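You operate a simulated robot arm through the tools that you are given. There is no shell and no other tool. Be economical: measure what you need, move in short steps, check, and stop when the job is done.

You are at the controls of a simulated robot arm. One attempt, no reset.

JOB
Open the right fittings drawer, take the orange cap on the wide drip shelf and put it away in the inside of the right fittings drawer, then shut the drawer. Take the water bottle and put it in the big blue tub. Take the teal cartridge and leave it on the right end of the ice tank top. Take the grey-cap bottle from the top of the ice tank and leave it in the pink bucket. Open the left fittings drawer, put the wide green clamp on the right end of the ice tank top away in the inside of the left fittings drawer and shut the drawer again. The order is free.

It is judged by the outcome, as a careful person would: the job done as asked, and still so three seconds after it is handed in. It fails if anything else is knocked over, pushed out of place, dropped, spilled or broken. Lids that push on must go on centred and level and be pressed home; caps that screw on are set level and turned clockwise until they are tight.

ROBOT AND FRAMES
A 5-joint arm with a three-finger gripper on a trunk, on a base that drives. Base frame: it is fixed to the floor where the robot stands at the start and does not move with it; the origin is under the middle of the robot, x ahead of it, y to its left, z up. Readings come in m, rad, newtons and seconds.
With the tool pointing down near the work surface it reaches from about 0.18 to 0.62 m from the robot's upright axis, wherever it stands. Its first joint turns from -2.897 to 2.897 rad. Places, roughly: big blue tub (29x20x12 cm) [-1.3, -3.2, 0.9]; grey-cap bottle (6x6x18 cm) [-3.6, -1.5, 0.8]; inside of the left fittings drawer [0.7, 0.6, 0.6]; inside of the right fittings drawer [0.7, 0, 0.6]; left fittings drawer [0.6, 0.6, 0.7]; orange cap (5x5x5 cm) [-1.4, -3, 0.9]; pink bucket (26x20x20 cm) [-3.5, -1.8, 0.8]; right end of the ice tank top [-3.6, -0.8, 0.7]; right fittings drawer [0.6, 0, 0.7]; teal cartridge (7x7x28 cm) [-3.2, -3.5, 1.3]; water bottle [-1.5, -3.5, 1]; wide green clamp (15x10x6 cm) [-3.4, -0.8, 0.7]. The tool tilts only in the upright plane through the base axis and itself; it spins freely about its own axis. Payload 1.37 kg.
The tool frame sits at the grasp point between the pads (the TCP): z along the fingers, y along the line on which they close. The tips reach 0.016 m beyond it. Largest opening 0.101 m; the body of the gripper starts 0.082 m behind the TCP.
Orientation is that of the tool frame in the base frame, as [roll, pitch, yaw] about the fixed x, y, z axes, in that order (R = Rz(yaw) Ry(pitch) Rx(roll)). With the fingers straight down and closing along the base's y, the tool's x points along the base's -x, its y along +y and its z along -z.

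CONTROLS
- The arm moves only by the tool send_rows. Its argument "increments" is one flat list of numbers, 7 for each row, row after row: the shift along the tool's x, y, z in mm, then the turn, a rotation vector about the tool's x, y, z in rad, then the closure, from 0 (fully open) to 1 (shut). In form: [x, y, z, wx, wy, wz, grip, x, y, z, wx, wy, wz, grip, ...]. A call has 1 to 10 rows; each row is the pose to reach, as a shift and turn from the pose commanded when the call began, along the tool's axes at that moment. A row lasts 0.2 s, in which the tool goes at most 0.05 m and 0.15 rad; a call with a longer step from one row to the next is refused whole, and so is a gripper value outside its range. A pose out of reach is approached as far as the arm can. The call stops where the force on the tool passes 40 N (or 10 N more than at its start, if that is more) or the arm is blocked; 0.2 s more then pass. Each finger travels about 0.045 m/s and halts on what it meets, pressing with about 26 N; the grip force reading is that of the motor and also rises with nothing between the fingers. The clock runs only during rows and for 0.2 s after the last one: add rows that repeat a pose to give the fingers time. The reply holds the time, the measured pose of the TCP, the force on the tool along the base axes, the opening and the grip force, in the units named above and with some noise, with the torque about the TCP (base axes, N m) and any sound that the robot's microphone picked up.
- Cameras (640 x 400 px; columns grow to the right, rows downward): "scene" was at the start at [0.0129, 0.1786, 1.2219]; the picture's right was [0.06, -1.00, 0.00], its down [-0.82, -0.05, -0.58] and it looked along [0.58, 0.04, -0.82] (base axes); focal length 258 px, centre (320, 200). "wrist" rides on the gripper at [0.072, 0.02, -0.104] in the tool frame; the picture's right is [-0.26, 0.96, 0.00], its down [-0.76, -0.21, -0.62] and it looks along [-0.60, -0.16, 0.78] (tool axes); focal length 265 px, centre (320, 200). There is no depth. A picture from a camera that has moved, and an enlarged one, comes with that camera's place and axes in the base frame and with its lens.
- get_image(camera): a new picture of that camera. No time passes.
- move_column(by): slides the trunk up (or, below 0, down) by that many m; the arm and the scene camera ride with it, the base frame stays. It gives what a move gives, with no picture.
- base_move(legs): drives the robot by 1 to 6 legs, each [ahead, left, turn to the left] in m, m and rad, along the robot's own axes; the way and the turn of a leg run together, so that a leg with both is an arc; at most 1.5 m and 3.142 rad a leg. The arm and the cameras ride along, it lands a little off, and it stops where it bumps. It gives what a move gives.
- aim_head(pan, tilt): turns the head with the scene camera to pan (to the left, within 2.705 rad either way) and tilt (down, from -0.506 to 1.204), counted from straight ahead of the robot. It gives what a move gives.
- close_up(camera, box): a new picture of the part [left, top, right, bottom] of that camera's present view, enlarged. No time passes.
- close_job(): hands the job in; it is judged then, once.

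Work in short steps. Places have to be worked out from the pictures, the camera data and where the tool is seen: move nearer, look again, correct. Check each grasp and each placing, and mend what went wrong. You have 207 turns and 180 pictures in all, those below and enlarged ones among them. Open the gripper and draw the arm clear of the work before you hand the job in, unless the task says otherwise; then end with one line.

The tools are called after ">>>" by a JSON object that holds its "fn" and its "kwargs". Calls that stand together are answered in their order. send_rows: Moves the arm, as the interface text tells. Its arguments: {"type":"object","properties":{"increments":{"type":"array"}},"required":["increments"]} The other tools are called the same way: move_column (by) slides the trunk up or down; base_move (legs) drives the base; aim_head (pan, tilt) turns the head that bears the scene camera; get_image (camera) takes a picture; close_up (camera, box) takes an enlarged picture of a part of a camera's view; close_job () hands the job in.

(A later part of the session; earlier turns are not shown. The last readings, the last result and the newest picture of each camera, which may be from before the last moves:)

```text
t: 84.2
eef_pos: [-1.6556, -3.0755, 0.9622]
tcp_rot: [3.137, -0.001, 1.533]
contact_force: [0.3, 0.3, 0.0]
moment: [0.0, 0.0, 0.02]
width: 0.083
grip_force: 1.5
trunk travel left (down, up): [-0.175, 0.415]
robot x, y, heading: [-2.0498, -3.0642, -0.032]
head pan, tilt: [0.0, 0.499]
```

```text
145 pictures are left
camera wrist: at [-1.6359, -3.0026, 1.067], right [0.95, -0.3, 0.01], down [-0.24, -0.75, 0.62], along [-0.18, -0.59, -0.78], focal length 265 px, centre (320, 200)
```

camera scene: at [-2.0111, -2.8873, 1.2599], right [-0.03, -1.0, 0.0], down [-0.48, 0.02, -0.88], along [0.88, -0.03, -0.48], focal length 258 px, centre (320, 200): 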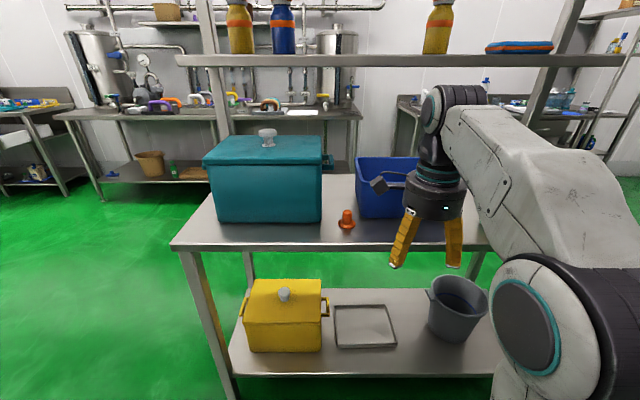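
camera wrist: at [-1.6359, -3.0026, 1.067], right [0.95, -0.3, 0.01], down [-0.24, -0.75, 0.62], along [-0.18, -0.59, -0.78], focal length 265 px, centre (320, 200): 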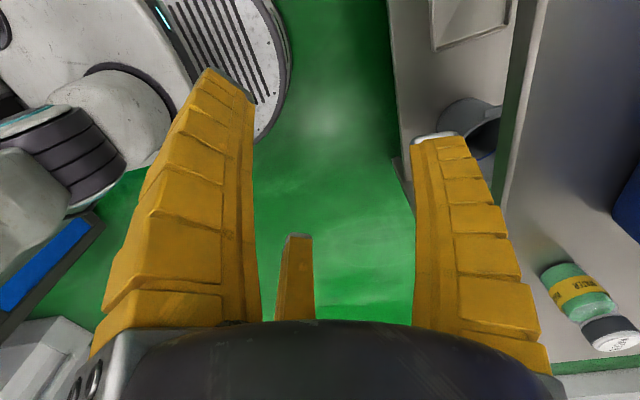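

The cap is at about (−1.41, −2.98) and the "WATER" bottle near (−1.44, −3.38) on the shelf. I look more closely at the bottle and tub.

>>> {"fn": "aim_head", "kwargs": {"pan": -0.55, "tilt": 0.6}}

>>> {"fn": "get_image", "kwargs": {"camera": "scene"}}

```text
t: 85.2
eef_pos: [-1.657, -3.0749, 0.9624]
tcp_rot: [3.136, 0.0, 1.532]
contact_force: [1.1, 0.1, 1.1]
moment: [0.0, -0.01, 0.02]
width: 0.0827
grip_force: 1.0
trunk travel left (down, up): [-0.175, 0.415]
robot x, y, heading: [-2.0481, -3.0632, -0.03]
head pan, tilt: [-0.55, 0.6]
```

```text
144 pictures are left
camera scene: at [-2.0281, -2.9328, 1.2508], right [-0.55, -0.84, 0.0], down [-0.47, 0.31, -0.83], along [0.69, -0.45, -0.56], focal length 258 px, centre (320, 200)
```

scene: 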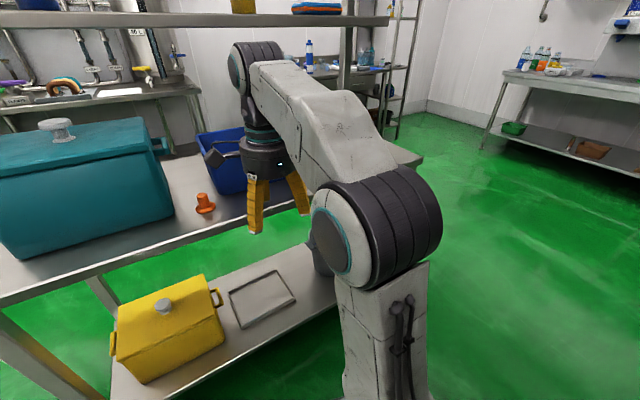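

The arm hides the bottle; I shift 0.33 m to the right so it lies straight ahead.

>>> {"fn": "base_move", "kwargs": {"legs": [[0, -0.33, 0.03]]}}

>>> {"fn": "aim_head", "kwargs": {"pan": -0.1, "tilt": 0.6}}

>>> {"fn": "get_image", "kwargs": {"camera": "scene"}}

>>> {"fn": "get_image", "kwargs": {"camera": "wrist"}}

```text
t: 87.4
eef_pos: [-1.664, -3.3941, 0.9627]
tcp_rot: [3.137, 0.0, 1.559]
contact_force: [0.3, -0.6, -0.4]
moment: [0.0, -0.03, 0.01]
width: 0.0828
grip_force: 1.6
trunk travel left (down, up): [-0.175, 0.415]
robot x, y, heading: [-2.0537, -3.3894, -0.006]
head pan, tilt: [-0.55, 0.6]
```

```text
t: 88.3
eef_pos: [-1.663, -3.3937, 0.964]
tcp_rot: [3.135, 0.0, 1.559]
contact_force: [0.1, -0.2, 0.3]
moment: [0.01, -0.03, 0.0]
width: 0.0825
grip_force: 1.7
trunk travel left (down, up): [-0.175, 0.415]
robot x, y, heading: [-2.0556, -3.3885, -0.005]
head pan, tilt: [-0.099, 0.6]
```

```text
143 pictures are left
camera scene: at [-2.025, -3.2246, 1.2508], right [-0.11, -0.99, 0.0], down [-0.56, 0.06, -0.83], along [0.82, -0.09, -0.56], focal length 258 px, centre (320, 200)
```

scene: 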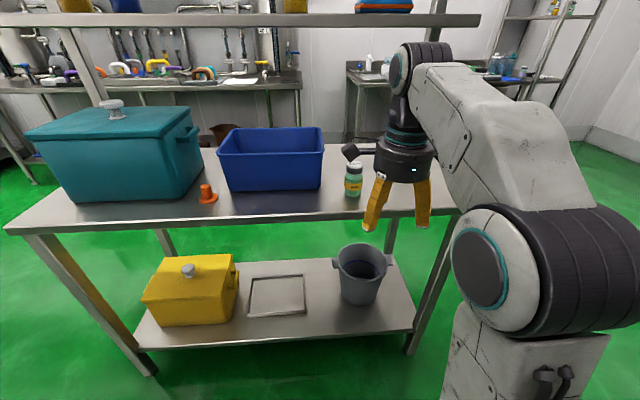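

```text
142 pictures are left
camera wrist: at [-1.6438, -3.3211, 1.067], right [0.96, -0.28, 0.01], down [-0.22, -0.75, 0.62], along [-0.17, -0.6, -0.78], focal length 265 px, centre (320, 200)
```

wrist: 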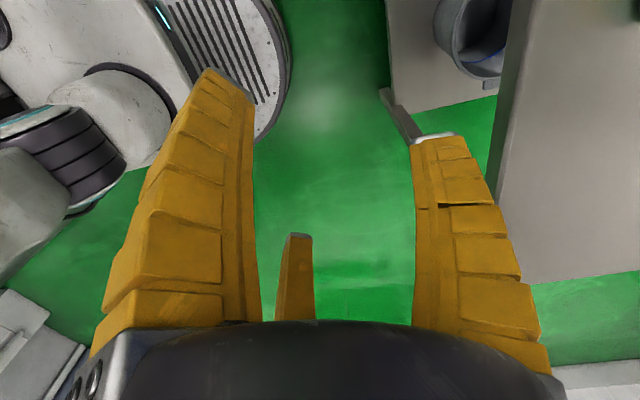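

Shelf top is z≈0.846; the small bottle stands at about (−1.41, −3.385), ~10 cm tall. I verify its label.

>>> {"fn": "close_up", "kwargs": {"camera": "scene", "box": [310, 140, 390, 205]}}

```text
6.15 times, centred on (350, 172) of scene
camera zoom: at [-2.025, -3.2246, 1.2508], right [-0.11, -0.99, 0.0], down [-0.56, 0.06, -0.83], along [0.82, -0.09, -0.56], focal length 1588 px, centre (135, 369)
```

zoom: 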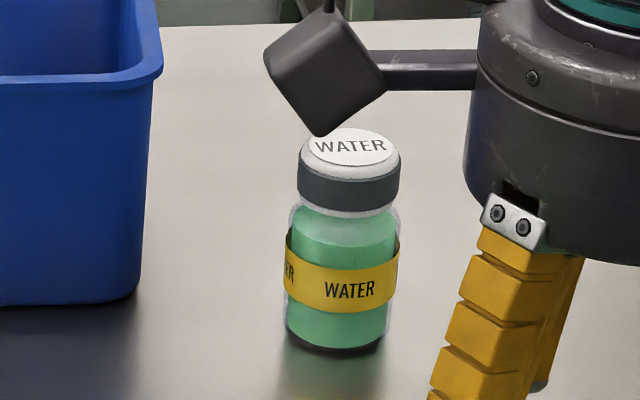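

It is the water bottle. I spin the tool so it closes along y, raise it a bit, and drive 0.14 m nearer.

>>> {"fn": "send_rows", "kwargs": {"increments": [0, 0, -10, 0, 0, -0.15, 0, 0, 0, -20, 0, 0, -0.3, 0, 0, 0, -30, 0, 0, -0.45, 0, 0, 0, -40, 0, 0, -0.6, 0, 0, 0, -50, 0, 0, -0.75, 0, 0, 0, -60, 0, 0, -0.9, 0, 0, 0, -65, 0, 0, -1.05, 0, 0, 0, -65, 0, 0, -1.2, 0, 0, 0, -65, 0, 0, -1.35, 0, 0, 0, -65, 0, 0, -1.5, 0]}}

>>> {"fn": "send_rows", "kwargs": {"increments": [0, 0, 0, 0, 0, -0.08, 0]}}

>>> {"fn": "base_move", "kwargs": {"legs": [[0.14, 0, 0]]}}

>>> {"fn": "get_image", "kwargs": {"camera": "wrist"}}

>>> {"fn": "get_image", "kwargs": {"camera": "scene"}}

```text
t: 90.5
eef_pos: [-1.6673, -3.394, 1.0092]
tcp_rot: [-3.141, 0.008, 3.06]
contact_force: [0.6, -0.6, 0.5]
moment: [0.02, -0.02, 0.0]
width: 0.1006
grip_force: 0.1
out of reach, approached as far as the arm can: row 5, 6, 7, 8, 9, 10
trunk travel left (down, up): [-0.175, 0.415]
robot x, y, heading: [-2.0598, -3.3867, -0.008]
head pan, tilt: [-0.099, 0.6]
```

```text
t: 90.9
eef_pos: [-1.6694, -3.394, 1.0097]
tcp_rot: [3.14, 0.005, 3.14]
contact_force: [-0.6, -0.8, -0.9]
moment: [0.03, -0.01, -0.03]
width: 0.1008
grip_force: 0.2
trunk travel left (down, up): [-0.175, 0.415]
robot x, y, heading: [-2.0537, -3.3927, -0.008]
head pan, tilt: [-0.099, 0.6]
```

```text
t: 92.2
eef_pos: [-1.5271, -3.3948, 1.0093]
tcp_rot: [-3.141, 0.008, 3.135]
contact_force: [0.0, 0.3, 0.0]
moment: [-0.01, -0.01, 0.02]
width: 0.1003
grip_force: 0.0
trunk travel left (down, up): [-0.175, 0.415]
robot x, y, heading: [-1.9142, -3.3917, -0.004]
head pan, tilt: [-0.099, 0.6]
```

```text
140 pictures are left
camera wrist: at [-1.6007, -3.3739, 1.1137], right [0.27, 0.96, 0.0], down [0.75, -0.21, 0.63], along [0.6, -0.17, -0.78], focal length 265 px, centre (320, 200)
```

wrist: 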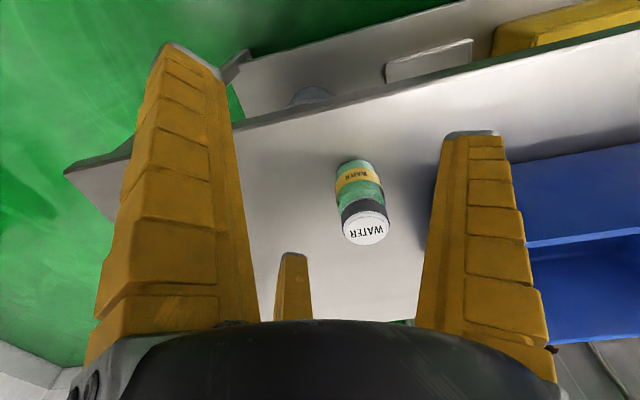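

```text
139 pictures are left
camera scene: at [-1.8841, -3.2255, 1.2508], right [-0.11, -0.99, 0.0], down [-0.56, 0.06, -0.83], along [0.82, -0.09, -0.56], focal length 258 px, centre (320, 200)
```

scene: 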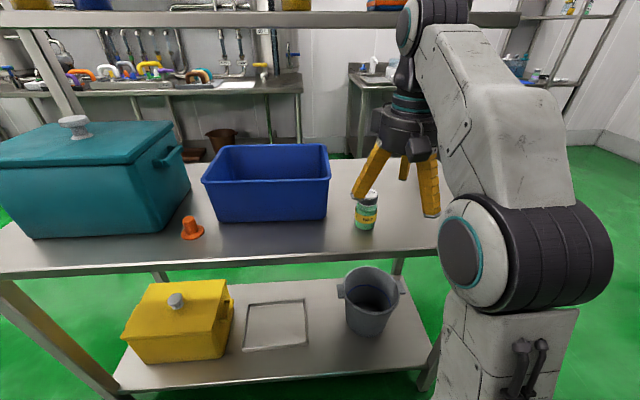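

The bottle is at about (−1.418, −3.384). I move over it, staying above its top.

>>> {"fn": "send_rows", "kwargs": {"increments": [-37, 3, 0, 0, 0, 0, 0, -74, 6, 0, 0, 0, 0, 0, -109, 10, 0, 0, 0, 0, 0, -109, 10, 0, 0, 0, 0, 0]}}

>>> {"fn": "get_image", "kwargs": {"camera": "wrist"}}

```text
t: 93.2
eef_pos: [-1.4444, -3.387, 0.9715]
tcp_rot: [3.14, 0.008, 3.136]
contact_force: [0.6, -0.2, -0.4]
moment: [0.01, -0.01, 0.01]
width: 0.1006
grip_force: 0.1
out of reach, approached as far as the arm can: row 1, 2, 3, 4
trunk travel left (down, up): [-0.175, 0.415]
robot x, y, heading: [-1.9143, -3.3911, -0.009]
head pan, tilt: [-0.099, 0.6]
```

```text
138 pictures are left
camera wrist: at [-1.5177, -3.3655, 1.0748], right [0.27, 0.96, 0.0], down [0.75, -0.21, 0.63], along [0.6, -0.17, -0.78], focal length 265 px, centre (320, 200)
```

wrist: 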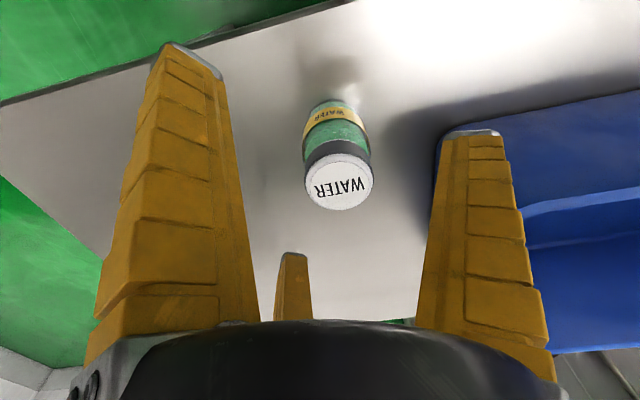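

The reach-height limit pulled it down to 0.97. I raise the trunk 0.12 m for headroom.

>>> {"fn": "move_column", "kwargs": {"by": 0.12}}

>>> {"fn": "get_image", "kwargs": {"camera": "wrist"}}

```text
t: 94.7
eef_pos: [-1.4453, -3.3866, 1.0906]
tcp_rot: [3.141, 0.01, 3.136]
contact_force: [-0.4, -0.3, 0.6]
moment: [0.02, -0.02, -0.02]
width: 0.1006
grip_force: 0.0
trunk travel left (down, up): [-0.295, 0.295]
robot x, y, heading: [-1.9134, -3.3887, -0.007]
head pan, tilt: [-0.099, 0.6]
```

```text
137 pictures are left
camera wrist: at [-1.518, -3.3656, 1.1949], right [0.27, 0.96, 0.0], down [0.75, -0.21, 0.63], along [0.6, -0.17, -0.78], focal length 265 px, centre (320, 200)
```

wrist: 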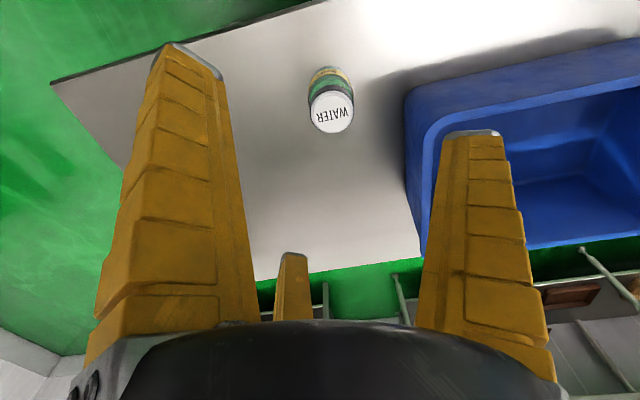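

Bottle: (−1.425, −3.38), top z 0.944. I centre over it and descend to grip its body at z≈0.895.

>>> {"fn": "send_rows", "kwargs": {"increments": [-20, 6, 20, 0, 0, 0, 0, -20, 6, 60, 0, 0, 0, 0, -20, 6, 100, 0, 0, 0, 0, -20, 6, 140, 0, 0, 0, 0, -20, 6, 170, 0, 0, 0, 0, -20, 6, 194, 0, 0, 0, 0]}}

>>> {"fn": "get_image", "kwargs": {"camera": "wrist"}}

>>> {"fn": "get_image", "kwargs": {"camera": "scene"}}

```text
t: 96.1
eef_pos: [-1.4242, -3.3797, 0.896]
tcp_rot: [-3.142, 0.008, 3.138]
contact_force: [-0.7, 0.2, 0.0]
moment: [0.01, -0.01, -0.02]
width: 0.1005
grip_force: 0.2
trunk travel left (down, up): [-0.295, 0.295]
robot x, y, heading: [-1.9151, -3.3899, -0.005]
head pan, tilt: [-0.099, 0.6]
```

```text
136 pictures are left
camera wrist: at [-1.4965, -3.3593, 1.0001], right [0.27, 0.96, 0.0], down [0.75, -0.21, 0.63], along [0.6, -0.17, -0.78], focal length 265 px, centre (320, 200)
```

wrist: 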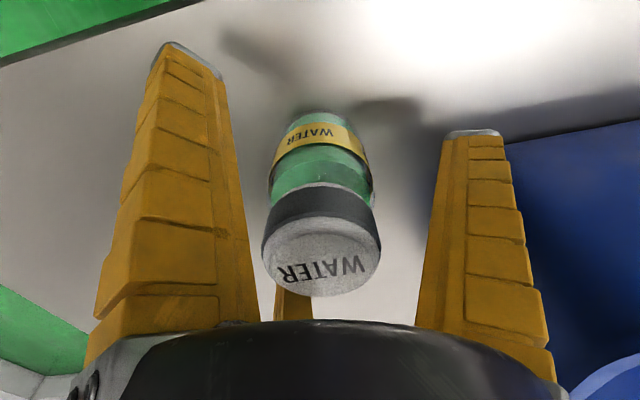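

```text
135 pictures are left
camera scene: at [-1.8841, -3.2254, 1.3709], right [-0.11, -0.99, 0.0], down [-0.56, 0.06, -0.83], along [0.82, -0.09, -0.56], focal length 258 px, centre (320, 200)
```

scene: 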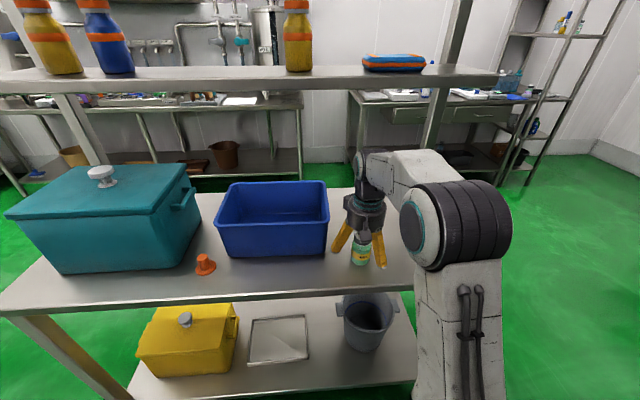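

Bottle sits centred between the fingers. Close.

>>> {"fn": "send_rows", "kwargs": {"increments": [0, 0, 0, 0, 0, 0, 0.5, 0, 0, 0, 0, 0, 0, 0.8, 0, 0, 0, 0, 0, 0, 1, 0, 0, 0, 0, 0, 0, 1, 0, 0, 0, 0, 0, 0, 1, 0, 0, 0, 0, 0, 0, 1]}}

>>> {"fn": "send_rows", "kwargs": {"increments": [0, 0, -30, 0, 0, 0, 1, 0, 0, -70, 0, 0, 0, 1, 0, 0, -110, 0, 0, 0, 1, 0, 0, -150, 0, 0, 0, 1]}}

>>> {"fn": "get_image", "kwargs": {"camera": "wrist"}}

>>> {"fn": "get_image", "kwargs": {"camera": "scene"}}

```text
t: 97.5
eef_pos: [-1.423, -3.3803, 0.8977]
tcp_rot: [-3.141, 0.01, 3.136]
contact_force: [1.0, 1.6, 7.9]
moment: [0.09, 0.15, -0.02]
width: 0.0441
grip_force: 25.8
trunk travel left (down, up): [-0.295, 0.295]
robot x, y, heading: [-1.9187, -3.3873, -0.006]
head pan, tilt: [-0.099, 0.6]
```

```text
t: 98.5
eef_pos: [-1.4255, -3.3823, 1.0482]
tcp_rot: [-3.141, 0.007, 3.134]
contact_force: [0.1, 0.0, -1.3]
moment: [-0.01, 0.01, -0.05]
width: 0.0438
grip_force: 26.1
trunk travel left (down, up): [-0.295, 0.295]
robot x, y, heading: [-1.9158, -3.3918, -0.013]
head pan, tilt: [-0.099, 0.6]
```

```text
134 pictures are left
camera wrist: at [-1.4985, -3.3605, 1.1512], right [0.27, 0.96, 0.0], down [0.75, -0.21, 0.63], along [0.6, -0.17, -0.78], focal length 265 px, centre (320, 200)
```

wrist: 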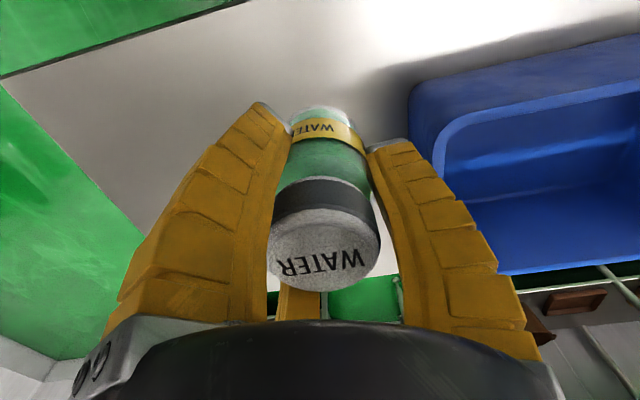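

```text
133 pictures are left
camera scene: at [-1.8839, -3.2254, 1.3708], right [-0.11, -0.99, 0.0], down [-0.56, 0.06, -0.82], along [0.82, -0.09, -0.57], focal length 258 px, centre (320, 200)
```

scene: 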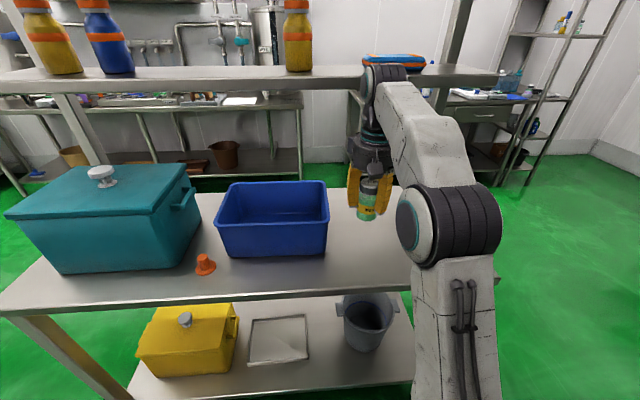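

Held firmly (44 mm). Tub rim spans y −3.03..−3.30, x −1.365..−1.17; I carry the bottle over the front half of the tub, staying clear of the upper shelf edge at x≈−1.25.

>>> {"fn": "send_rows", "kwargs": {"increments": [0, 40, 0, 0, 0, 0, 1, 0, 80, 0, 0, 0, 0, 1, -20, 115, 0, 0, 0, 0, 1, -50, 145, 0, 0, 0, 0, 1, -80, 175, 0, 0, 0, 0, 1, -110, 192, 0, 0, 0, 0, 1, -110, 192, 0, 0, 0, 0, 1]}}

>>> {"fn": "get_image", "kwargs": {"camera": "wrist"}}

>>> {"fn": "get_image", "kwargs": {"camera": "scene"}}

```text
t: 100.1
eef_pos: [-1.389, -3.2268, 1.0145]
tcp_rot: [3.135, 0.015, 3.135]
contact_force: [1.4, -6.0, 20.6]
moment: [-0.17, 0.05, -0.04]
width: 0.0473
grip_force: 25.9
out of reach, approached as far as the arm can: row 3, 4, 5, 6, 7
trunk travel left (down, up): [-0.295, 0.295]
robot x, y, heading: [-1.9188, -3.3908, -0.009]
head pan, tilt: [-0.099, 0.6]
```

```text
132 pictures are left
camera wrist: at [-1.4638, -3.2052, 1.1192], right [0.27, 0.96, 0.01], down [0.75, -0.22, 0.63], along [0.61, -0.16, -0.78], focal length 265 px, centre (320, 200)
```

wrist: 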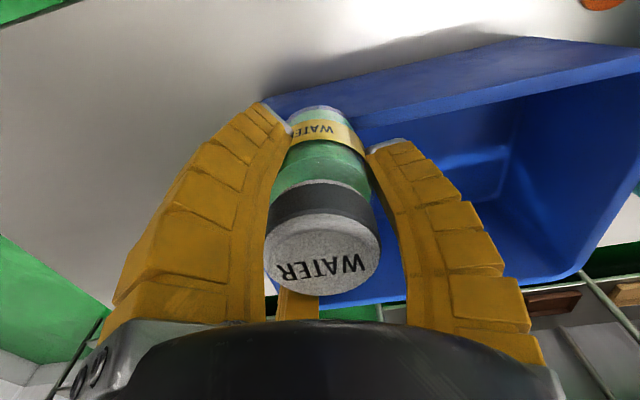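

```text
131 pictures are left
camera scene: at [-1.8857, -3.227, 1.3714], right [-0.11, -0.99, 0.0], down [-0.56, 0.06, -0.83], along [0.82, -0.09, -0.56], focal length 258 px, centre (320, 200)
```

scene: 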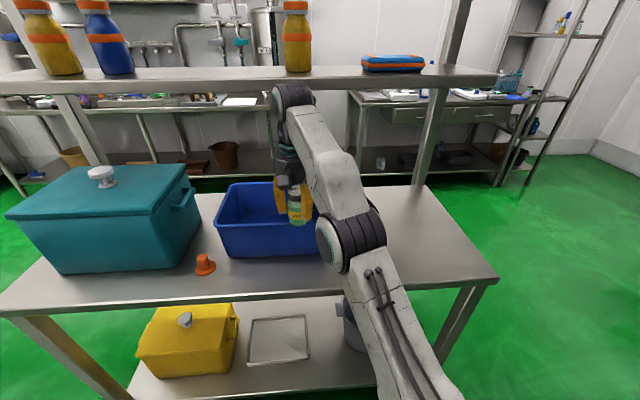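

Reach limit sagged it down onto the rim. I raise the trunk 0.08 m to lift off at once.

>>> {"fn": "move_column", "kwargs": {"by": 0.08}}

>>> {"fn": "get_image", "kwargs": {"camera": "wrist"}}

>>> {"fn": "get_image", "kwargs": {"camera": "scene"}}

```text
t: 101.3
eef_pos: [-1.3884, -3.2244, 1.0922]
tcp_rot: [3.138, 0.009, 3.136]
contact_force: [-0.9, -0.5, -2.0]
moment: [0.0, 0.02, -0.01]
width: 0.0437
grip_force: 25.5
trunk travel left (down, up): [-0.375, 0.215]
robot x, y, heading: [-1.9101, -3.3894, -0.008]
head pan, tilt: [-0.099, 0.6]
```

```text
130 pictures are left
camera wrist: at [-1.4618, -3.2032, 1.1964], right [0.27, 0.96, 0.01], down [0.75, -0.21, 0.63], along [0.6, -0.16, -0.78], focal length 265 px, centre (320, 200)
```

wrist: 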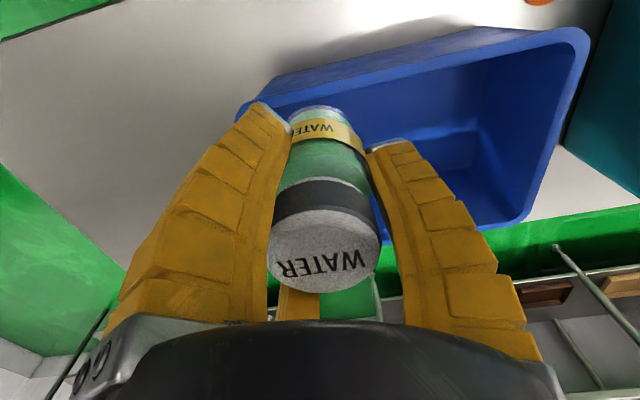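

```text
129 pictures are left
camera scene: at [-1.8838, -3.2253, 1.4508], right [-0.11, -0.99, 0.0], down [-0.56, 0.06, -0.82], along [0.82, -0.09, -0.57], focal length 258 px, centre (320, 200)
```

scene: 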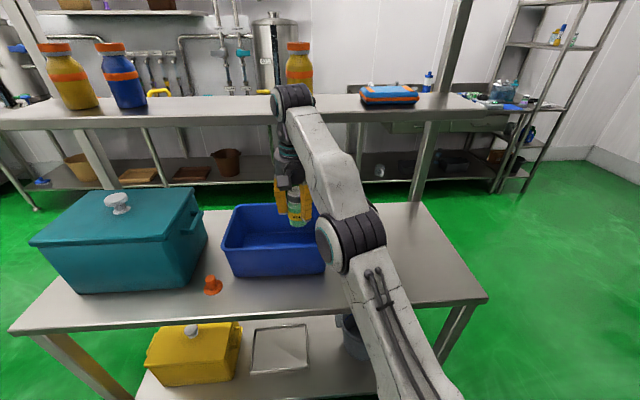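

Lifted clear and the tub stayed in place. I shift the base 0.12 m left so the target is well within reach.

>>> {"fn": "base_move", "kwargs": {"legs": [[0, 0.12, 0]]}}

>>> {"fn": "send_rows", "kwargs": {"increments": [-15, -30, 0, 0, 0, 0, 1, -35, -60, 0, 0, 0, 0, 1, -55, -75, 0, 0, 0, 0, 1, -75, -80, 0, 0, 0, 0, 1, -75, -80, 0, 0, 0, 0, 1]}}

>>> {"fn": "get_image", "kwargs": {"camera": "scene"}}

>>> {"fn": "get_image", "kwargs": {"camera": "wrist"}}

```text
t: 102.5
eef_pos: [-1.3883, -3.1038, 1.0921]
tcp_rot: [3.138, 0.01, 3.136]
contact_force: [-0.3, -0.1, -0.9]
moment: [0.0, 0.01, 0.03]
width: 0.0437
grip_force: 25.6
trunk travel left (down, up): [-0.375, 0.215]
robot x, y, heading: [-1.9135, -3.271, -0.007]
head pan, tilt: [-0.099, 0.6]
```

```text
t: 103.7
eef_pos: [-1.352, -3.1885, 1.0746]
tcp_rot: [3.14, 0.01, 3.135]
contact_force: [0.4, -0.5, -1.4]
moment: [0.01, -0.03, 0.0]
width: 0.0436
grip_force: 26.5
out of reach, approached as far as the arm can: row 1, 2, 3, 4, 5
trunk travel left (down, up): [-0.375, 0.215]
robot x, y, heading: [-1.9136, -3.2739, -0.008]
head pan, tilt: [-0.099, 0.6]
```

```text
128 pictures are left
camera scene: at [-1.8833, -3.1067, 1.4508], right [-0.11, -0.99, 0.0], down [-0.56, 0.06, -0.83], along [0.82, -0.09, -0.56], focal length 258 px, centre (320, 200)
```

scene: 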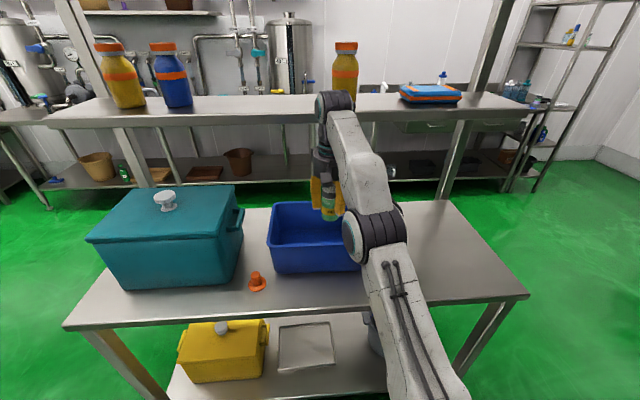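

```text
127 pictures are left
camera wrist: at [-1.4261, -3.1681, 1.178], right [0.27, 0.96, 0.0], down [0.75, -0.21, 0.63], along [0.6, -0.17, -0.78], focal length 265 px, centre (320, 200)
```

wrist: 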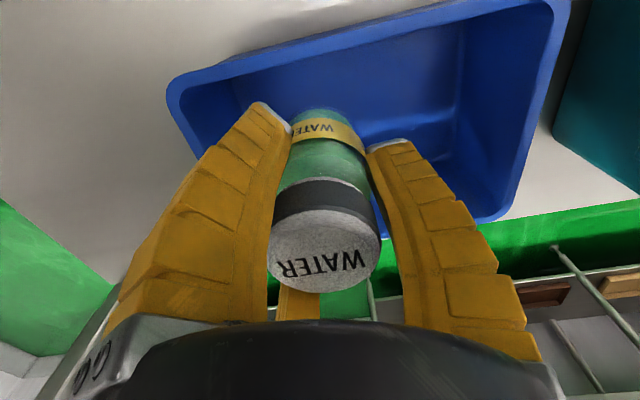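

Still slightly reach-limited in x; the tub spans x −1.40..−1.19. I drive ahead 0.045 m so the bottle is centred, then lower.

>>> {"fn": "base_move", "kwargs": {"legs": [[0.045, 0, 0]]}}

>>> {"fn": "send_rows", "kwargs": {"increments": [0, 0, 40, 0, 0, 0, 1, 0, 0, 80, 0, 0, 0, 1, 0, 0, 120, 0, 0, 0, 1, 0, 0, 145, 0, 0, 0, 1, 0, 0, 145, 0, 0, 0, 1]}}

>>> {"fn": "get_image", "kwargs": {"camera": "wrist"}}

>>> {"fn": "get_image", "kwargs": {"camera": "scene"}}

```text
t: 104.6
eef_pos: [-1.3076, -3.1886, 1.0742]
tcp_rot: [3.139, 0.009, 3.137]
contact_force: [-0.5, -0.2, -1.5]
moment: [0.0, 0.03, 0.01]
width: 0.0435
grip_force: 25.7
trunk travel left (down, up): [-0.375, 0.215]
robot x, y, heading: [-1.8704, -3.2736, -0.01]
head pan, tilt: [-0.099, 0.6]
```

```text
t: 105.8
eef_pos: [-1.3072, -3.1894, 0.9291]
tcp_rot: [3.141, 0.009, 3.137]
contact_force: [-0.1, 0.2, -1.0]
moment: [0.0, 0.01, 0.0]
width: 0.044
grip_force: 26.0
trunk travel left (down, up): [-0.375, 0.215]
robot x, y, heading: [-1.87, -3.2724, -0.012]
head pan, tilt: [-0.099, 0.6]
```

```text
126 pictures are left
camera wrist: at [-1.3804, -3.1684, 1.0329], right [0.27, 0.96, 0.0], down [0.75, -0.21, 0.63], along [0.61, -0.17, -0.78], focal length 265 px, centre (320, 200)
```

wrist: 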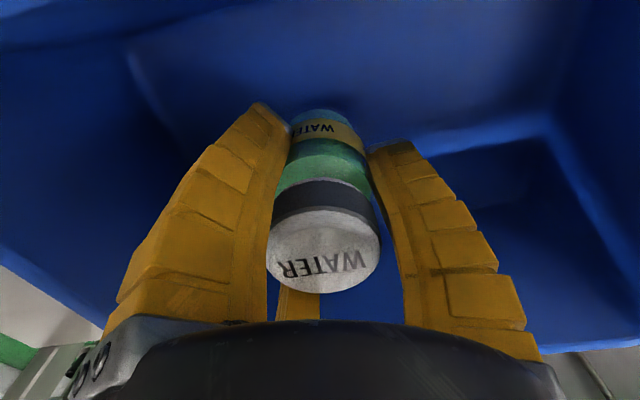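

```text
125 pictures are left
camera scene: at [-1.8383, -3.1072, 1.4508], right [-0.11, -0.99, 0.0], down [-0.56, 0.06, -0.83], along [0.82, -0.09, -0.56], focal length 258 px, centre (320, 200)
```

scene: 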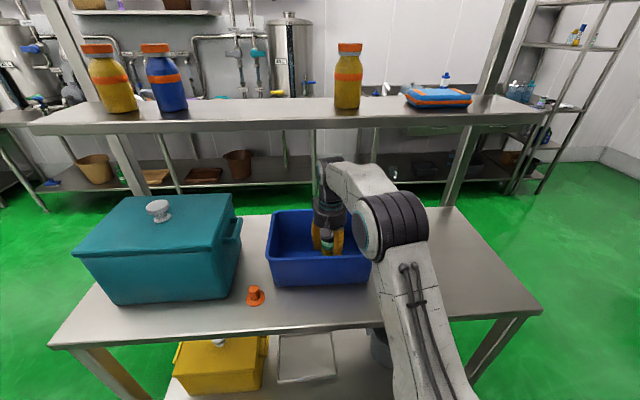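

Inside the tub; I lower the last centimetres gently and watch the force.

>>> {"fn": "send_rows", "kwargs": {"increments": [0, 0, 10, 0, 0, 0, 1, 0, 0, 18, 0, 0, 0, 1, 0, 0, 24, 0, 0, 0, 1, 0, 0, 24, 0, 0, 0, 1]}}

```text
t: 106.8
eef_pos: [-1.3064, -3.1905, 0.9049]
tcp_rot: [3.14, 0.008, 3.139]
contact_force: [-0.5, -0.1, -1.9]
moment: [0.01, -0.05, 0.01]
width: 0.0436
grip_force: 26.1
trunk travel left (down, up): [-0.375, 0.215]
robot x, y, heading: [-1.8686, -3.2767, -0.009]
head pan, tilt: [-0.099, 0.6]
```

>>> {"fn": "send_rows", "kwargs": {"increments": [0, 0, 3, 0, 0, 0, 1, 0, 0, 6, 0, 0, 0, 1, 0, 0, 6, 0, 0, 0, 1]}}

```text
t: 107.6
eef_pos: [-1.3054, -3.1893, 0.9018]
tcp_rot: [3.139, 0.016, 3.139]
contact_force: [-0.4, -0.4, 21.7]
moment: [-0.01, -0.04, -0.01]
width: 0.0472
grip_force: 26.0
trunk travel left (down, up): [-0.375, 0.215]
robot x, y, heading: [-1.8671, -3.2733, -0.007]
head pan, tilt: [-0.099, 0.6]
```

Bottom contact felt (22 N). I open slightly wider than the bottle and withdraw upward.

>>> {"fn": "send_rows", "kwargs": {"increments": [0, 0, -2, 0, 0, 0, 0.4, 0, 0, -2, 0, 0, 0, 0.2, 0, 0, -2, 0, 0, 0, 0.2, 0, 0, -2, 0, 0, 0, 0.2]}}

>>> {"fn": "send_rows", "kwargs": {"increments": [0, 0, -40, 0, 0, 0, 0.2, 0, 0, -80, 0, 0, 0, 0.2, 0, 0, -120, 0, 0, 0, 0.2, 0, 0, -160, 0, 0, 0, 0.2]}}

>>> {"fn": "get_image", "kwargs": {"camera": "wrist"}}

```text
t: 108.6
eef_pos: [-1.3057, -3.1892, 0.9015]
tcp_rot: [3.14, 0.009, 3.138]
contact_force: [-0.4, 0.3, 0.1]
moment: [-0.02, 0.01, 0.0]
width: 0.0826
grip_force: 1.6
trunk travel left (down, up): [-0.375, 0.215]
robot x, y, heading: [-1.8691, -3.2736, -0.007]
head pan, tilt: [-0.099, 0.6]
```

```text
t: 109.6
eef_pos: [-1.3074, -3.1898, 1.061]
tcp_rot: [3.139, 0.007, 3.136]
contact_force: [-0.5, 0.0, 0.4]
moment: [0.03, -0.02, 0.03]
width: 0.0829
grip_force: 1.7
trunk travel left (down, up): [-0.375, 0.215]
robot x, y, heading: [-1.8692, -3.2715, -0.008]
head pan, tilt: [-0.099, 0.6]
```

```text
124 pictures are left
camera wrist: at [-1.3808, -3.1689, 1.1657], right [0.27, 0.96, 0.0], down [0.75, -0.21, 0.63], along [0.6, -0.17, -0.78], focal length 265 px, centre (320, 200)
```

wrist: 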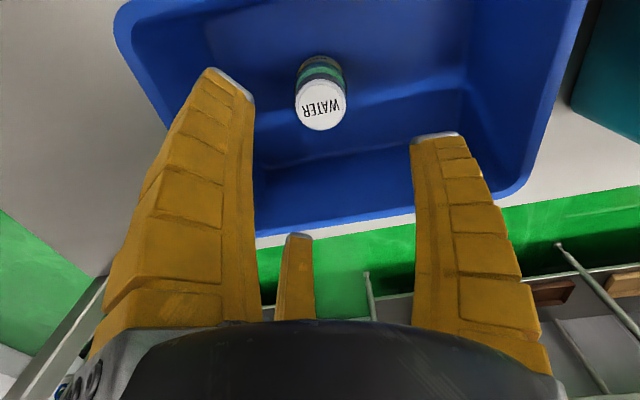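

The bottle stands inside the tub. Now the cap at (−1.413, −2.982), in the gap between crate and tub: I back off, shift left, and look.

>>> {"fn": "base_move", "kwargs": {"legs": [[-0.25, 0, 0], [0, 0.29, 0]]}}

>>> {"fn": "move_column", "kwargs": {"by": -0.05}}

>>> {"fn": "get_image", "kwargs": {"camera": "wrist"}}

>>> {"fn": "get_image", "kwargs": {"camera": "scene"}}

```text
t: 113.0
eef_pos: [-1.5591, -2.893, 1.0628]
tcp_rot: [3.139, 0.008, 3.141]
contact_force: [-0.1, -0.1, 0.0]
moment: [0.0, 0.01, -0.02]
width: 0.0824
grip_force: 1.4
trunk travel left (down, up): [-0.375, 0.215]
robot x, y, heading: [-2.1191, -2.9781, -0.005]
head pan, tilt: [-0.099, 0.6]
```

```text
t: 114.0
eef_pos: [-1.5607, -2.8922, 1.0127]
tcp_rot: [3.14, 0.008, -3.141]
contact_force: [0.4, -0.4, 0.5]
moment: [0.01, -0.01, -0.01]
width: 0.083
grip_force: 1.4
trunk travel left (down, up): [-0.325, 0.265]
robot x, y, heading: [-2.1177, -2.9788, -0.003]
head pan, tilt: [-0.099, 0.6]
```

```text
123 pictures are left
camera wrist: at [-1.6328, -2.8727, 1.1157], right [0.26, 0.96, 0.0], down [0.75, -0.21, 0.63], along [0.61, -0.16, -0.78], focal length 265 px, centre (320, 200)
```

wrist: 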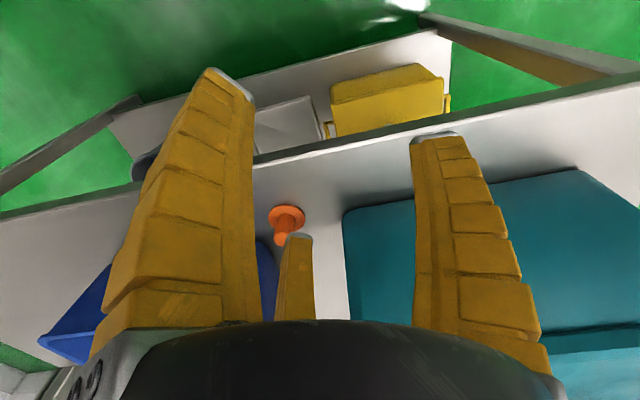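

```text
122 pictures are left
camera scene: at [-2.0906, -2.8127, 1.4008], right [-0.1, -0.99, 0.0], down [-0.56, 0.06, -0.83], along [0.82, -0.08, -0.56], focal length 258 px, centre (320, 200)
```

scene: 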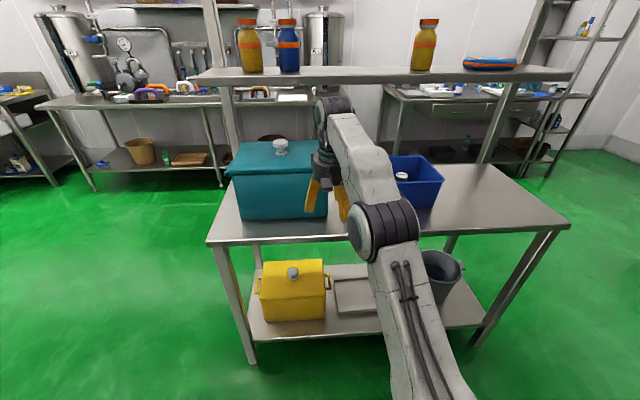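

I bring the tool onto the robot's centre line, tilting it 0.5 rad forward so the hand leans away from the crate.

>>> {"fn": "send_rows", "kwargs": {"increments": [10, -22, 10, 0, -0.12, 0, 0.2, 20, -44, 20, 0, -0.25, 0, 0.2, 30, -66, 30, 0, -0.37, 0, 0.2, 40, -87, 40, 0, -0.5, 0, 0.2, 40, -87, 40, 0, -0.5, 0, 0.2]}}

>>> {"fn": "get_image", "kwargs": {"camera": "wrist"}}

```text
t: 115.2
eef_pos: [-1.5987, -2.9793, 0.9726]
tcp_rot: [-3.142, 0.511, 3.14]
contact_force: [-0.3, -0.3, 0.3]
moment: [0.01, 0.0, -0.01]
width: 0.083
grip_force: 1.5
out of reach, approached as far as the arm can: row 2
trunk travel left (down, up): [-0.325, 0.265]
robot x, y, heading: [-2.1171, -2.9804, -0.002]
head pan, tilt: [-0.099, 0.6]
```

```text
121 pictures are left
camera wrist: at [-1.7126, -2.9592, 1.0282], right [0.23, 0.96, 0.13], down [0.36, -0.21, 0.91], along [0.91, -0.17, -0.39], focal length 265 px, centre (320, 200)
```

wrist: 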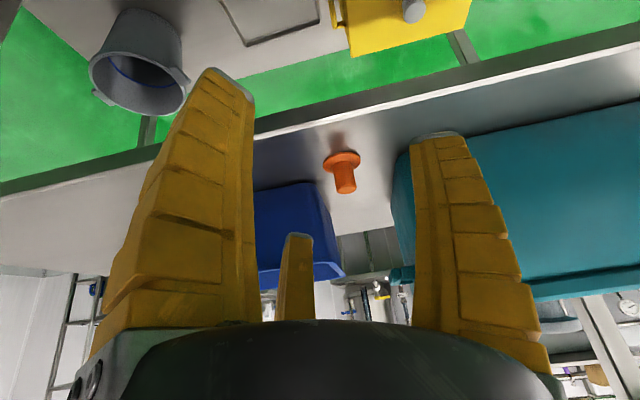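

Excellent view: cap flange at (−1.41, −2.98), top z≈0.89. I drive ahead 0.12 m and check.

>>> {"fn": "base_move", "kwargs": {"legs": [[0.12, 0, 0]]}}

>>> {"fn": "get_image", "kwargs": {"camera": "wrist"}}

```text
t: 116.4
eef_pos: [-1.4773, -2.9813, 0.9722]
tcp_rot: [-3.139, 0.509, 3.138]
contact_force: [-0.6, -0.6, -0.3]
moment: [0.01, 0.0, 0.0]
width: 0.0829
grip_force: 2.2
trunk travel left (down, up): [-0.325, 0.265]
robot x, y, heading: [-2.0003, -2.9784, -0.009]
head pan, tilt: [-0.099, 0.6]
```

```text
120 pictures are left
camera wrist: at [-1.592, -2.9602, 1.028], right [0.23, 0.96, 0.13], down [0.36, -0.21, 0.91], along [0.9, -0.17, -0.39], focal length 265 px, centre (320, 200)
```

wrist: 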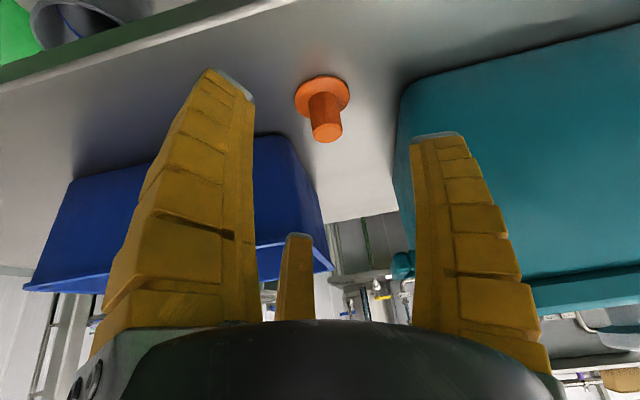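

Consistent: cap axis (−1.415, −2.98). I descend along the tool axis and close on the stem.

>>> {"fn": "send_rows", "kwargs": {"increments": [-2, 1, 40, 0, 0, 0, 0.2, -5, 1, 80, 0, 0, 0, 0.2, -7, 1, 114, 0, 0, 0, 0.2, -7, 1, 114, 0, 0, 0, 0.2]}}

>>> {"fn": "get_image", "kwargs": {"camera": "wrist"}}

```text
t: 117.2
eef_pos: [-1.4173, -2.978, 0.8857]
tcp_rot: [-3.141, 0.519, 3.141]
contact_force: [-7.2, 3.5, 12.4]
moment: [-0.22, 0.66, -0.22]
width: 0.085
grip_force: 3.1
trunk travel left (down, up): [-0.325, 0.265]
robot x, y, heading: [-2.003, -2.9758, -0.003]
head pan, tilt: [-0.099, 0.6]
stopped in row 4: the force on the tool passed its limit at 45 N (the readings are from after the stop); the commanded pose is now the measured one
```

```text
119 pictures are left
camera wrist: at [-1.5324, -2.9577, 0.9402], right [0.23, 0.96, 0.13], down [0.35, -0.21, 0.91], along [0.91, -0.16, -0.38], focal length 265 px, centre (320, 200)
```

wrist: 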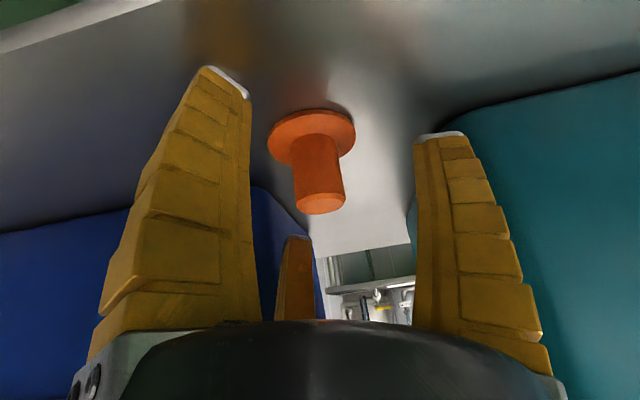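

The gripper really has three fingers at 120° — the one on the robot side touched the shelf because of the tilt. I retract, close partway, and reduce the tilt.

>>> {"fn": "send_rows", "kwargs": {"increments": [0, 0, -30, 0, 0, 0, 0.2, 0, 0, -60, 0, 0, 0, 0.42, 0, 0, -60, 0, 0.13, 0, 0.42, 0, 0, -60, 0, 0.27, 0, 0.42, 0, 0, -60, 0, 0.27, 0, 0.42]}}

>>> {"fn": "get_image", "kwargs": {"camera": "wrist"}}

```text
t: 118.4
eef_pos: [-1.4455, -2.9793, 0.9344]
tcp_rot: [-3.141, 0.246, 3.139]
contact_force: [0.0, -0.9, 0.1]
moment: [0.01, 0.0, 0.01]
width: 0.0619
grip_force: 3.0
trunk travel left (down, up): [-0.325, 0.265]
robot x, y, heading: [-1.9989, -2.9765, -0.001]
head pan, tilt: [-0.099, 0.6]
```

```text
118 pictures are left
camera wrist: at [-1.5413, -2.959, 1.0187], right [0.26, 0.96, 0.06], down [0.58, -0.21, 0.79], along [0.77, -0.17, -0.61], focal length 265 px, centre (320, 200)
```

wrist: 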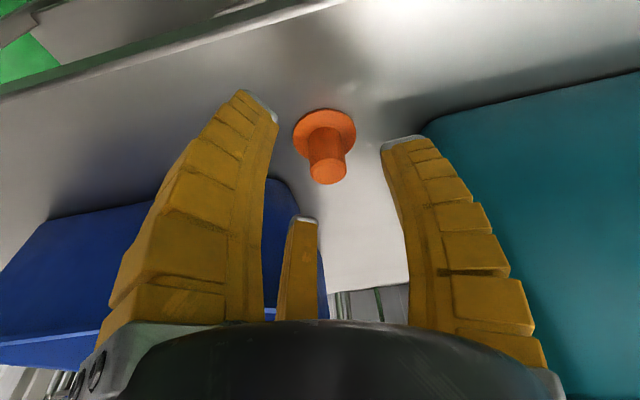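

Cap axis is (−1.411, −2.981). I shift 20 mm along −tool x first, then go straight down its axis.

>>> {"fn": "send_rows", "kwargs": {"increments": [-20, -2, 5, 0, 0, 0, 0.42, -20, -2, 25, 0, 0, 0, 0.42, -20, -2, 45, 0, 0, 0, 0.42, -20, -2, 62, 0, 0, 0, 0.42, -20, -2, 62, 0, 0, 0, 0.42]}}

>>> {"fn": "get_image", "kwargs": {"camera": "wrist"}}

```text
t: 119.6
eef_pos: [-1.4114, -2.9841, 0.8789]
tcp_rot: [-3.141, 0.246, 3.14]
contact_force: [0.1, -1.1, -0.1]
moment: [0.0, 0.0, 0.0]
width: 0.0619
grip_force: 2.7
trunk travel left (down, up): [-0.325, 0.265]
robot x, y, heading: [-2.0, -2.976, 0.001]
head pan, tilt: [-0.099, 0.6]
```

```text
117 pictures are left
camera wrist: at [-1.5076, -2.9618, 0.9634], right [0.26, 0.96, 0.06], down [0.58, -0.21, 0.79], along [0.77, -0.17, -0.61], focal length 265 px, centre (320, 200)
```

wrist: 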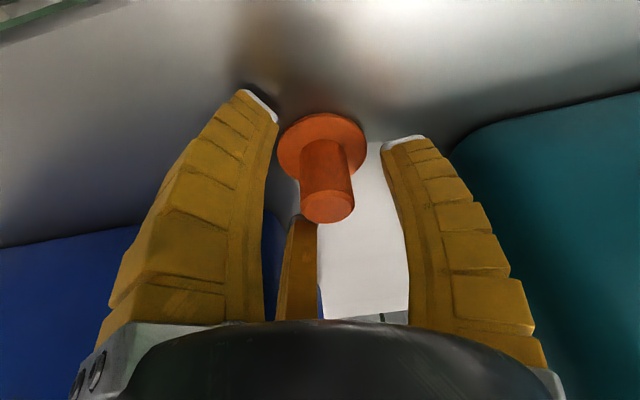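

Well centred; close.

>>> {"fn": "send_rows", "kwargs": {"increments": [0, 0, 0, 0, 0, 0, 0.7, 0, 0, 0, 0, 0, 0, 1, 0, 0, 0, 0, 0, 0, 1, 0, 0, 0, 0, 0, 0, 1, 0, 0, 0, 0, 0, 0, 1]}}

>>> {"fn": "send_rows", "kwargs": {"increments": [0, 0, -15, 0, 0, 0, 1, 0, 0, -55, 0, 0, 0, 1, 0, 0, -95, 0, 0, 0, 1]}}

>>> {"fn": "get_image", "kwargs": {"camera": "wrist"}}

```text
t: 120.8
eef_pos: [-1.4132, -2.9836, 0.8817]
tcp_rot: [-3.139, 0.25, 3.14]
contact_force: [-1.4, -0.6, 6.8]
moment: [0.05, 0.14, 0.02]
width: 0.0228
grip_force: 26.3
trunk travel left (down, up): [-0.325, 0.265]
robot x, y, heading: [-1.9992, -2.9762, -0.007]
head pan, tilt: [-0.099, 0.6]
```

```text
t: 121.6
eef_pos: [-1.434, -2.9819, 0.9732]
tcp_rot: [-3.139, 0.247, 3.141]
contact_force: [0.7, -0.1, -0.4]
moment: [0.05, 0.02, -0.05]
width: 0.0187
grip_force: 26.6
trunk travel left (down, up): [-0.325, 0.265]
robot x, y, heading: [-1.9981, -2.9809, -0.006]
head pan, tilt: [-0.099, 0.6]
```

```text
116 pictures are left
camera wrist: at [-1.5298, -2.9604, 1.0574], right [0.26, 0.96, 0.06], down [0.58, -0.21, 0.79], along [0.77, -0.17, -0.61], focal length 265 px, centre (320, 200)
```

wrist: 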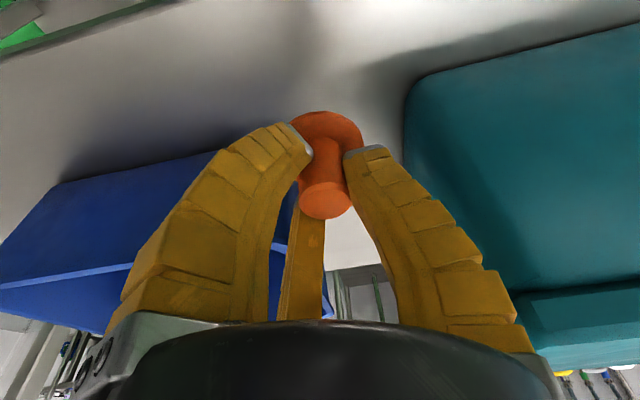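

The cap is held (19–23 mm stem). I pull the arm in and drive back toward the right drawer.

>>> {"fn": "send_rows", "kwargs": {"increments": [42, 0, -11, 0, 0, 0, 1, 84, 0, -21, 0, 0, 0, 1, 126, 0, -31, 0, 0, 0, 1]}}

>>> {"fn": "base_move", "kwargs": {"legs": [[-0.08, 0, 0.006], [0, 1.45, 0], [1.5, 0, 0], [0, 1.5, 0]]}}

>>> {"fn": "aim_head", "kwargs": {"pan": 0, "tilt": 0.6}}

>>> {"fn": "get_image", "kwargs": {"camera": "scene"}}

```text
t: 122.4
eef_pos: [-1.5635, -2.9802, 0.9729]
tcp_rot: [-3.138, 0.247, 3.139]
contact_force: [0.6, 0.1, -0.3]
moment: [0.02, -0.01, -0.01]
width: 0.0187
grip_force: 26.3
trunk travel left (down, up): [-0.325, 0.265]
robot x, y, heading: [-1.9969, -2.9782, -0.002]
head pan, tilt: [-0.099, 0.6]
```

```text
t: 144.5
eef_pos: [-0.0634, -0.0658, 0.9727]
tcp_rot: [-3.139, 0.247, 3.113]
contact_force: [0.1, 0.0, 0.9]
moment: [0.0, 0.02, -0.03]
width: 0.0176
grip_force: 25.7
trunk travel left (down, up): [-0.325, 0.265]
robot x, y, heading: [-0.4989, -0.0504, -0.027]
head pan, tilt: [-0.099, 0.6]
```

```text
t: 145.2
eef_pos: [-0.0641, -0.0663, 0.9729]
tcp_rot: [-3.14, 0.245, 3.115]
contact_force: [0.3, -0.6, -0.5]
moment: [-0.01, -0.02, 0.03]
width: 0.018
grip_force: 26.8
trunk travel left (down, up): [-0.325, 0.265]
robot x, y, heading: [-0.5018, -0.0516, -0.032]
head pan, tilt: [0.0, 0.6]
```

```text
115 pictures are left
camera scene: at [-0.4656, 0.1213, 1.4008], right [-0.03, -1.0, 0.0], down [-0.56, 0.02, -0.83], along [0.82, -0.03, -0.56], focal length 258 px, centre (320, 200)
```

scene: 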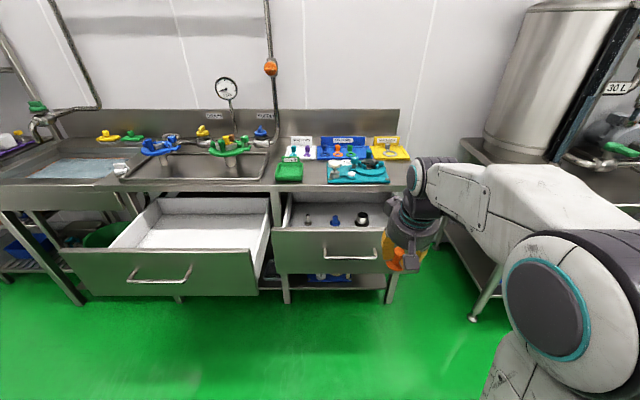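

Drawer front wall is at x≈0.22 and its contents stand in a row at x≈0.42, leaving space at x≈0.30. I drive nearer, set the tool upright.

>>> {"fn": "base_move", "kwargs": {"legs": [[0.2, 0.06, 0.03]]}}

>>> {"fn": "send_rows", "kwargs": {"increments": [0, 0, 0, 0, 0.12, 0, 1, 0, 0, 0, 0, 0.245, 0, 1]}}

>>> {"fn": "send_rows", "kwargs": {"increments": [0, 0, 0, 0, 0, 0.15, 1, 0, 0, 0, 0, 0, 0.3, 1, 0, 0, 0, 0, 0, 0.45, 1, 0, 0, 0, 0, 0, 0.6, 1, 0, 0, 0, 0, 0, 0.75, 1, 0, 0, 0, 0, 0, 0.9, 1, 0, 0, 0, 0, 0, 1.05, 1, 0, 0, 0, 0, 0, 1.2, 1, 0, 0, 0, 0, 0, 1.35, 1, 0, 0, 0, 0, 0, 1.5, 1]}}

>>> {"fn": "aim_head", "kwargs": {"pan": -0.1, "tilt": 0.8}}

>>> {"fn": "get_image", "kwargs": {"camera": "scene"}}

```text
t: 146.8
eef_pos: [0.1353, 0.0055, 0.973]
tcp_rot: [-3.139, 0.247, -3.138]
contact_force: [0.0, 0.6, -0.6]
moment: [0.0, 0.0, 0.0]
width: 0.0176
grip_force: 26.1
trunk travel left (down, up): [-0.325, 0.265]
robot x, y, heading: [-0.3001, 0.0045, -0.001]
head pan, tilt: [0.0, 0.6]
```

```text
t: 147.4
eef_pos: [0.135, 0.0043, 0.9735]
tcp_rot: [3.141, 0.001, -3.138]
contact_force: [0.2, 0.1, -1.0]
moment: [-0.02, 0.0, 0.02]
width: 0.0178
grip_force: 25.7
trunk travel left (down, up): [-0.325, 0.265]
robot x, y, heading: [-0.3017, 0.0066, 0.001]
head pan, tilt: [0.0, 0.6]
```

```text
t: 149.6
eef_pos: [0.1354, 0.0048, 0.9729]
tcp_rot: [3.138, 0.0, 1.642]
contact_force: [0.1, -0.1, -0.6]
moment: [0.0, 0.01, -0.02]
width: 0.0176
grip_force: 25.8
trunk travel left (down, up): [-0.325, 0.265]
robot x, y, heading: [-0.3003, 0.0057, -0.001]
head pan, tilt: [0.0, 0.6]
```

```text
t: 150.3
eef_pos: [0.1354, 0.0053, 0.9742]
tcp_rot: [3.139, 0.001, 1.646]
contact_force: [0.2, 0.6, -0.5]
moment: [0.01, -0.01, 0.01]
width: 0.0178
grip_force: 26.6
trunk travel left (down, up): [-0.325, 0.265]
robot x, y, heading: [-0.2984, 0.0044, -0.001]
head pan, tilt: [-0.099, 0.799]
```

```text
114 pictures are left
camera scene: at [-0.2796, 0.1712, 1.384], right [-0.1, -1.0, 0.0], down [-0.71, 0.07, -0.7], along [0.69, -0.07, -0.72], focal length 258 px, centre (320, 200)
```

scene: 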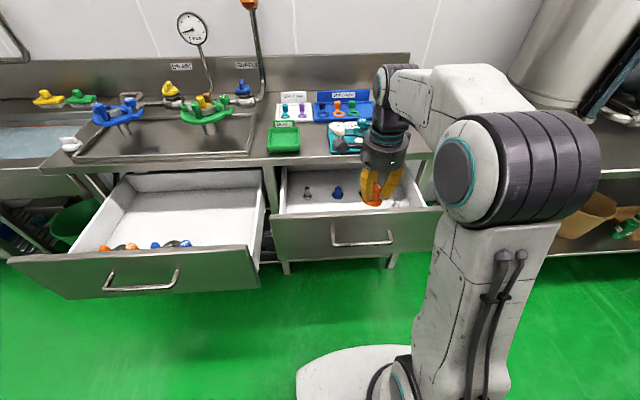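

>>> {"fn": "close_up", "kwargs": {"camera": "scene", "box": [260, 150, 450, 265]}}

>>> {"fn": "get_image", "kwargs": {"camera": "wrist"}}

```text
3.37 times, centred on (355, 208) of scene
camera zoom: at [-0.2796, 0.1712, 1.384], right [-0.1, -1.0, 0.0], down [-0.71, 0.07, -0.7], along [0.69, -0.07, -0.72], focal length 869 px, centre (202, 175)
```

zoom: 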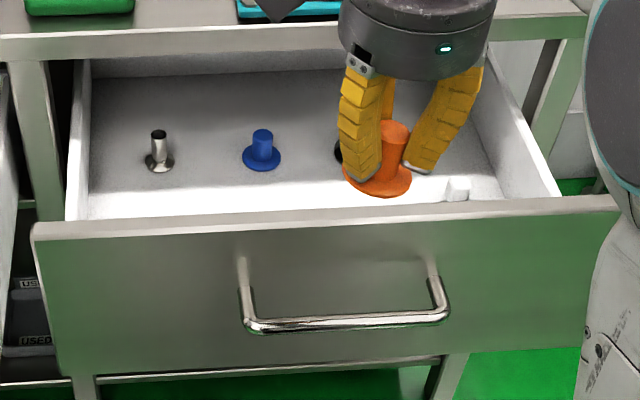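

```text
112 pictures are left
camera wrist: at [0.1491, 0.0788, 1.0784], right [0.98, -0.19, 0.0], down [-0.15, -0.77, 0.62], along [-0.12, -0.61, -0.78], focal length 265 px, centre (320, 200)
```

wrist: 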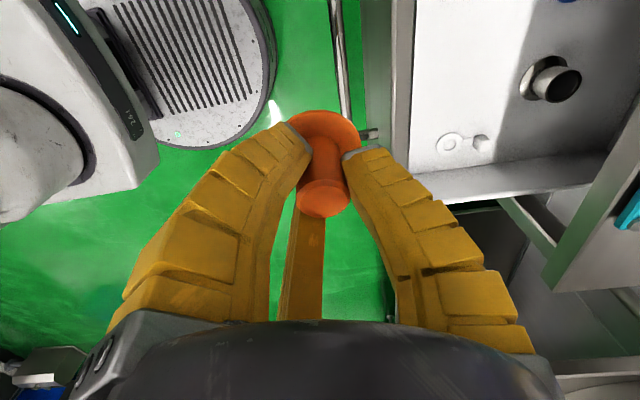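

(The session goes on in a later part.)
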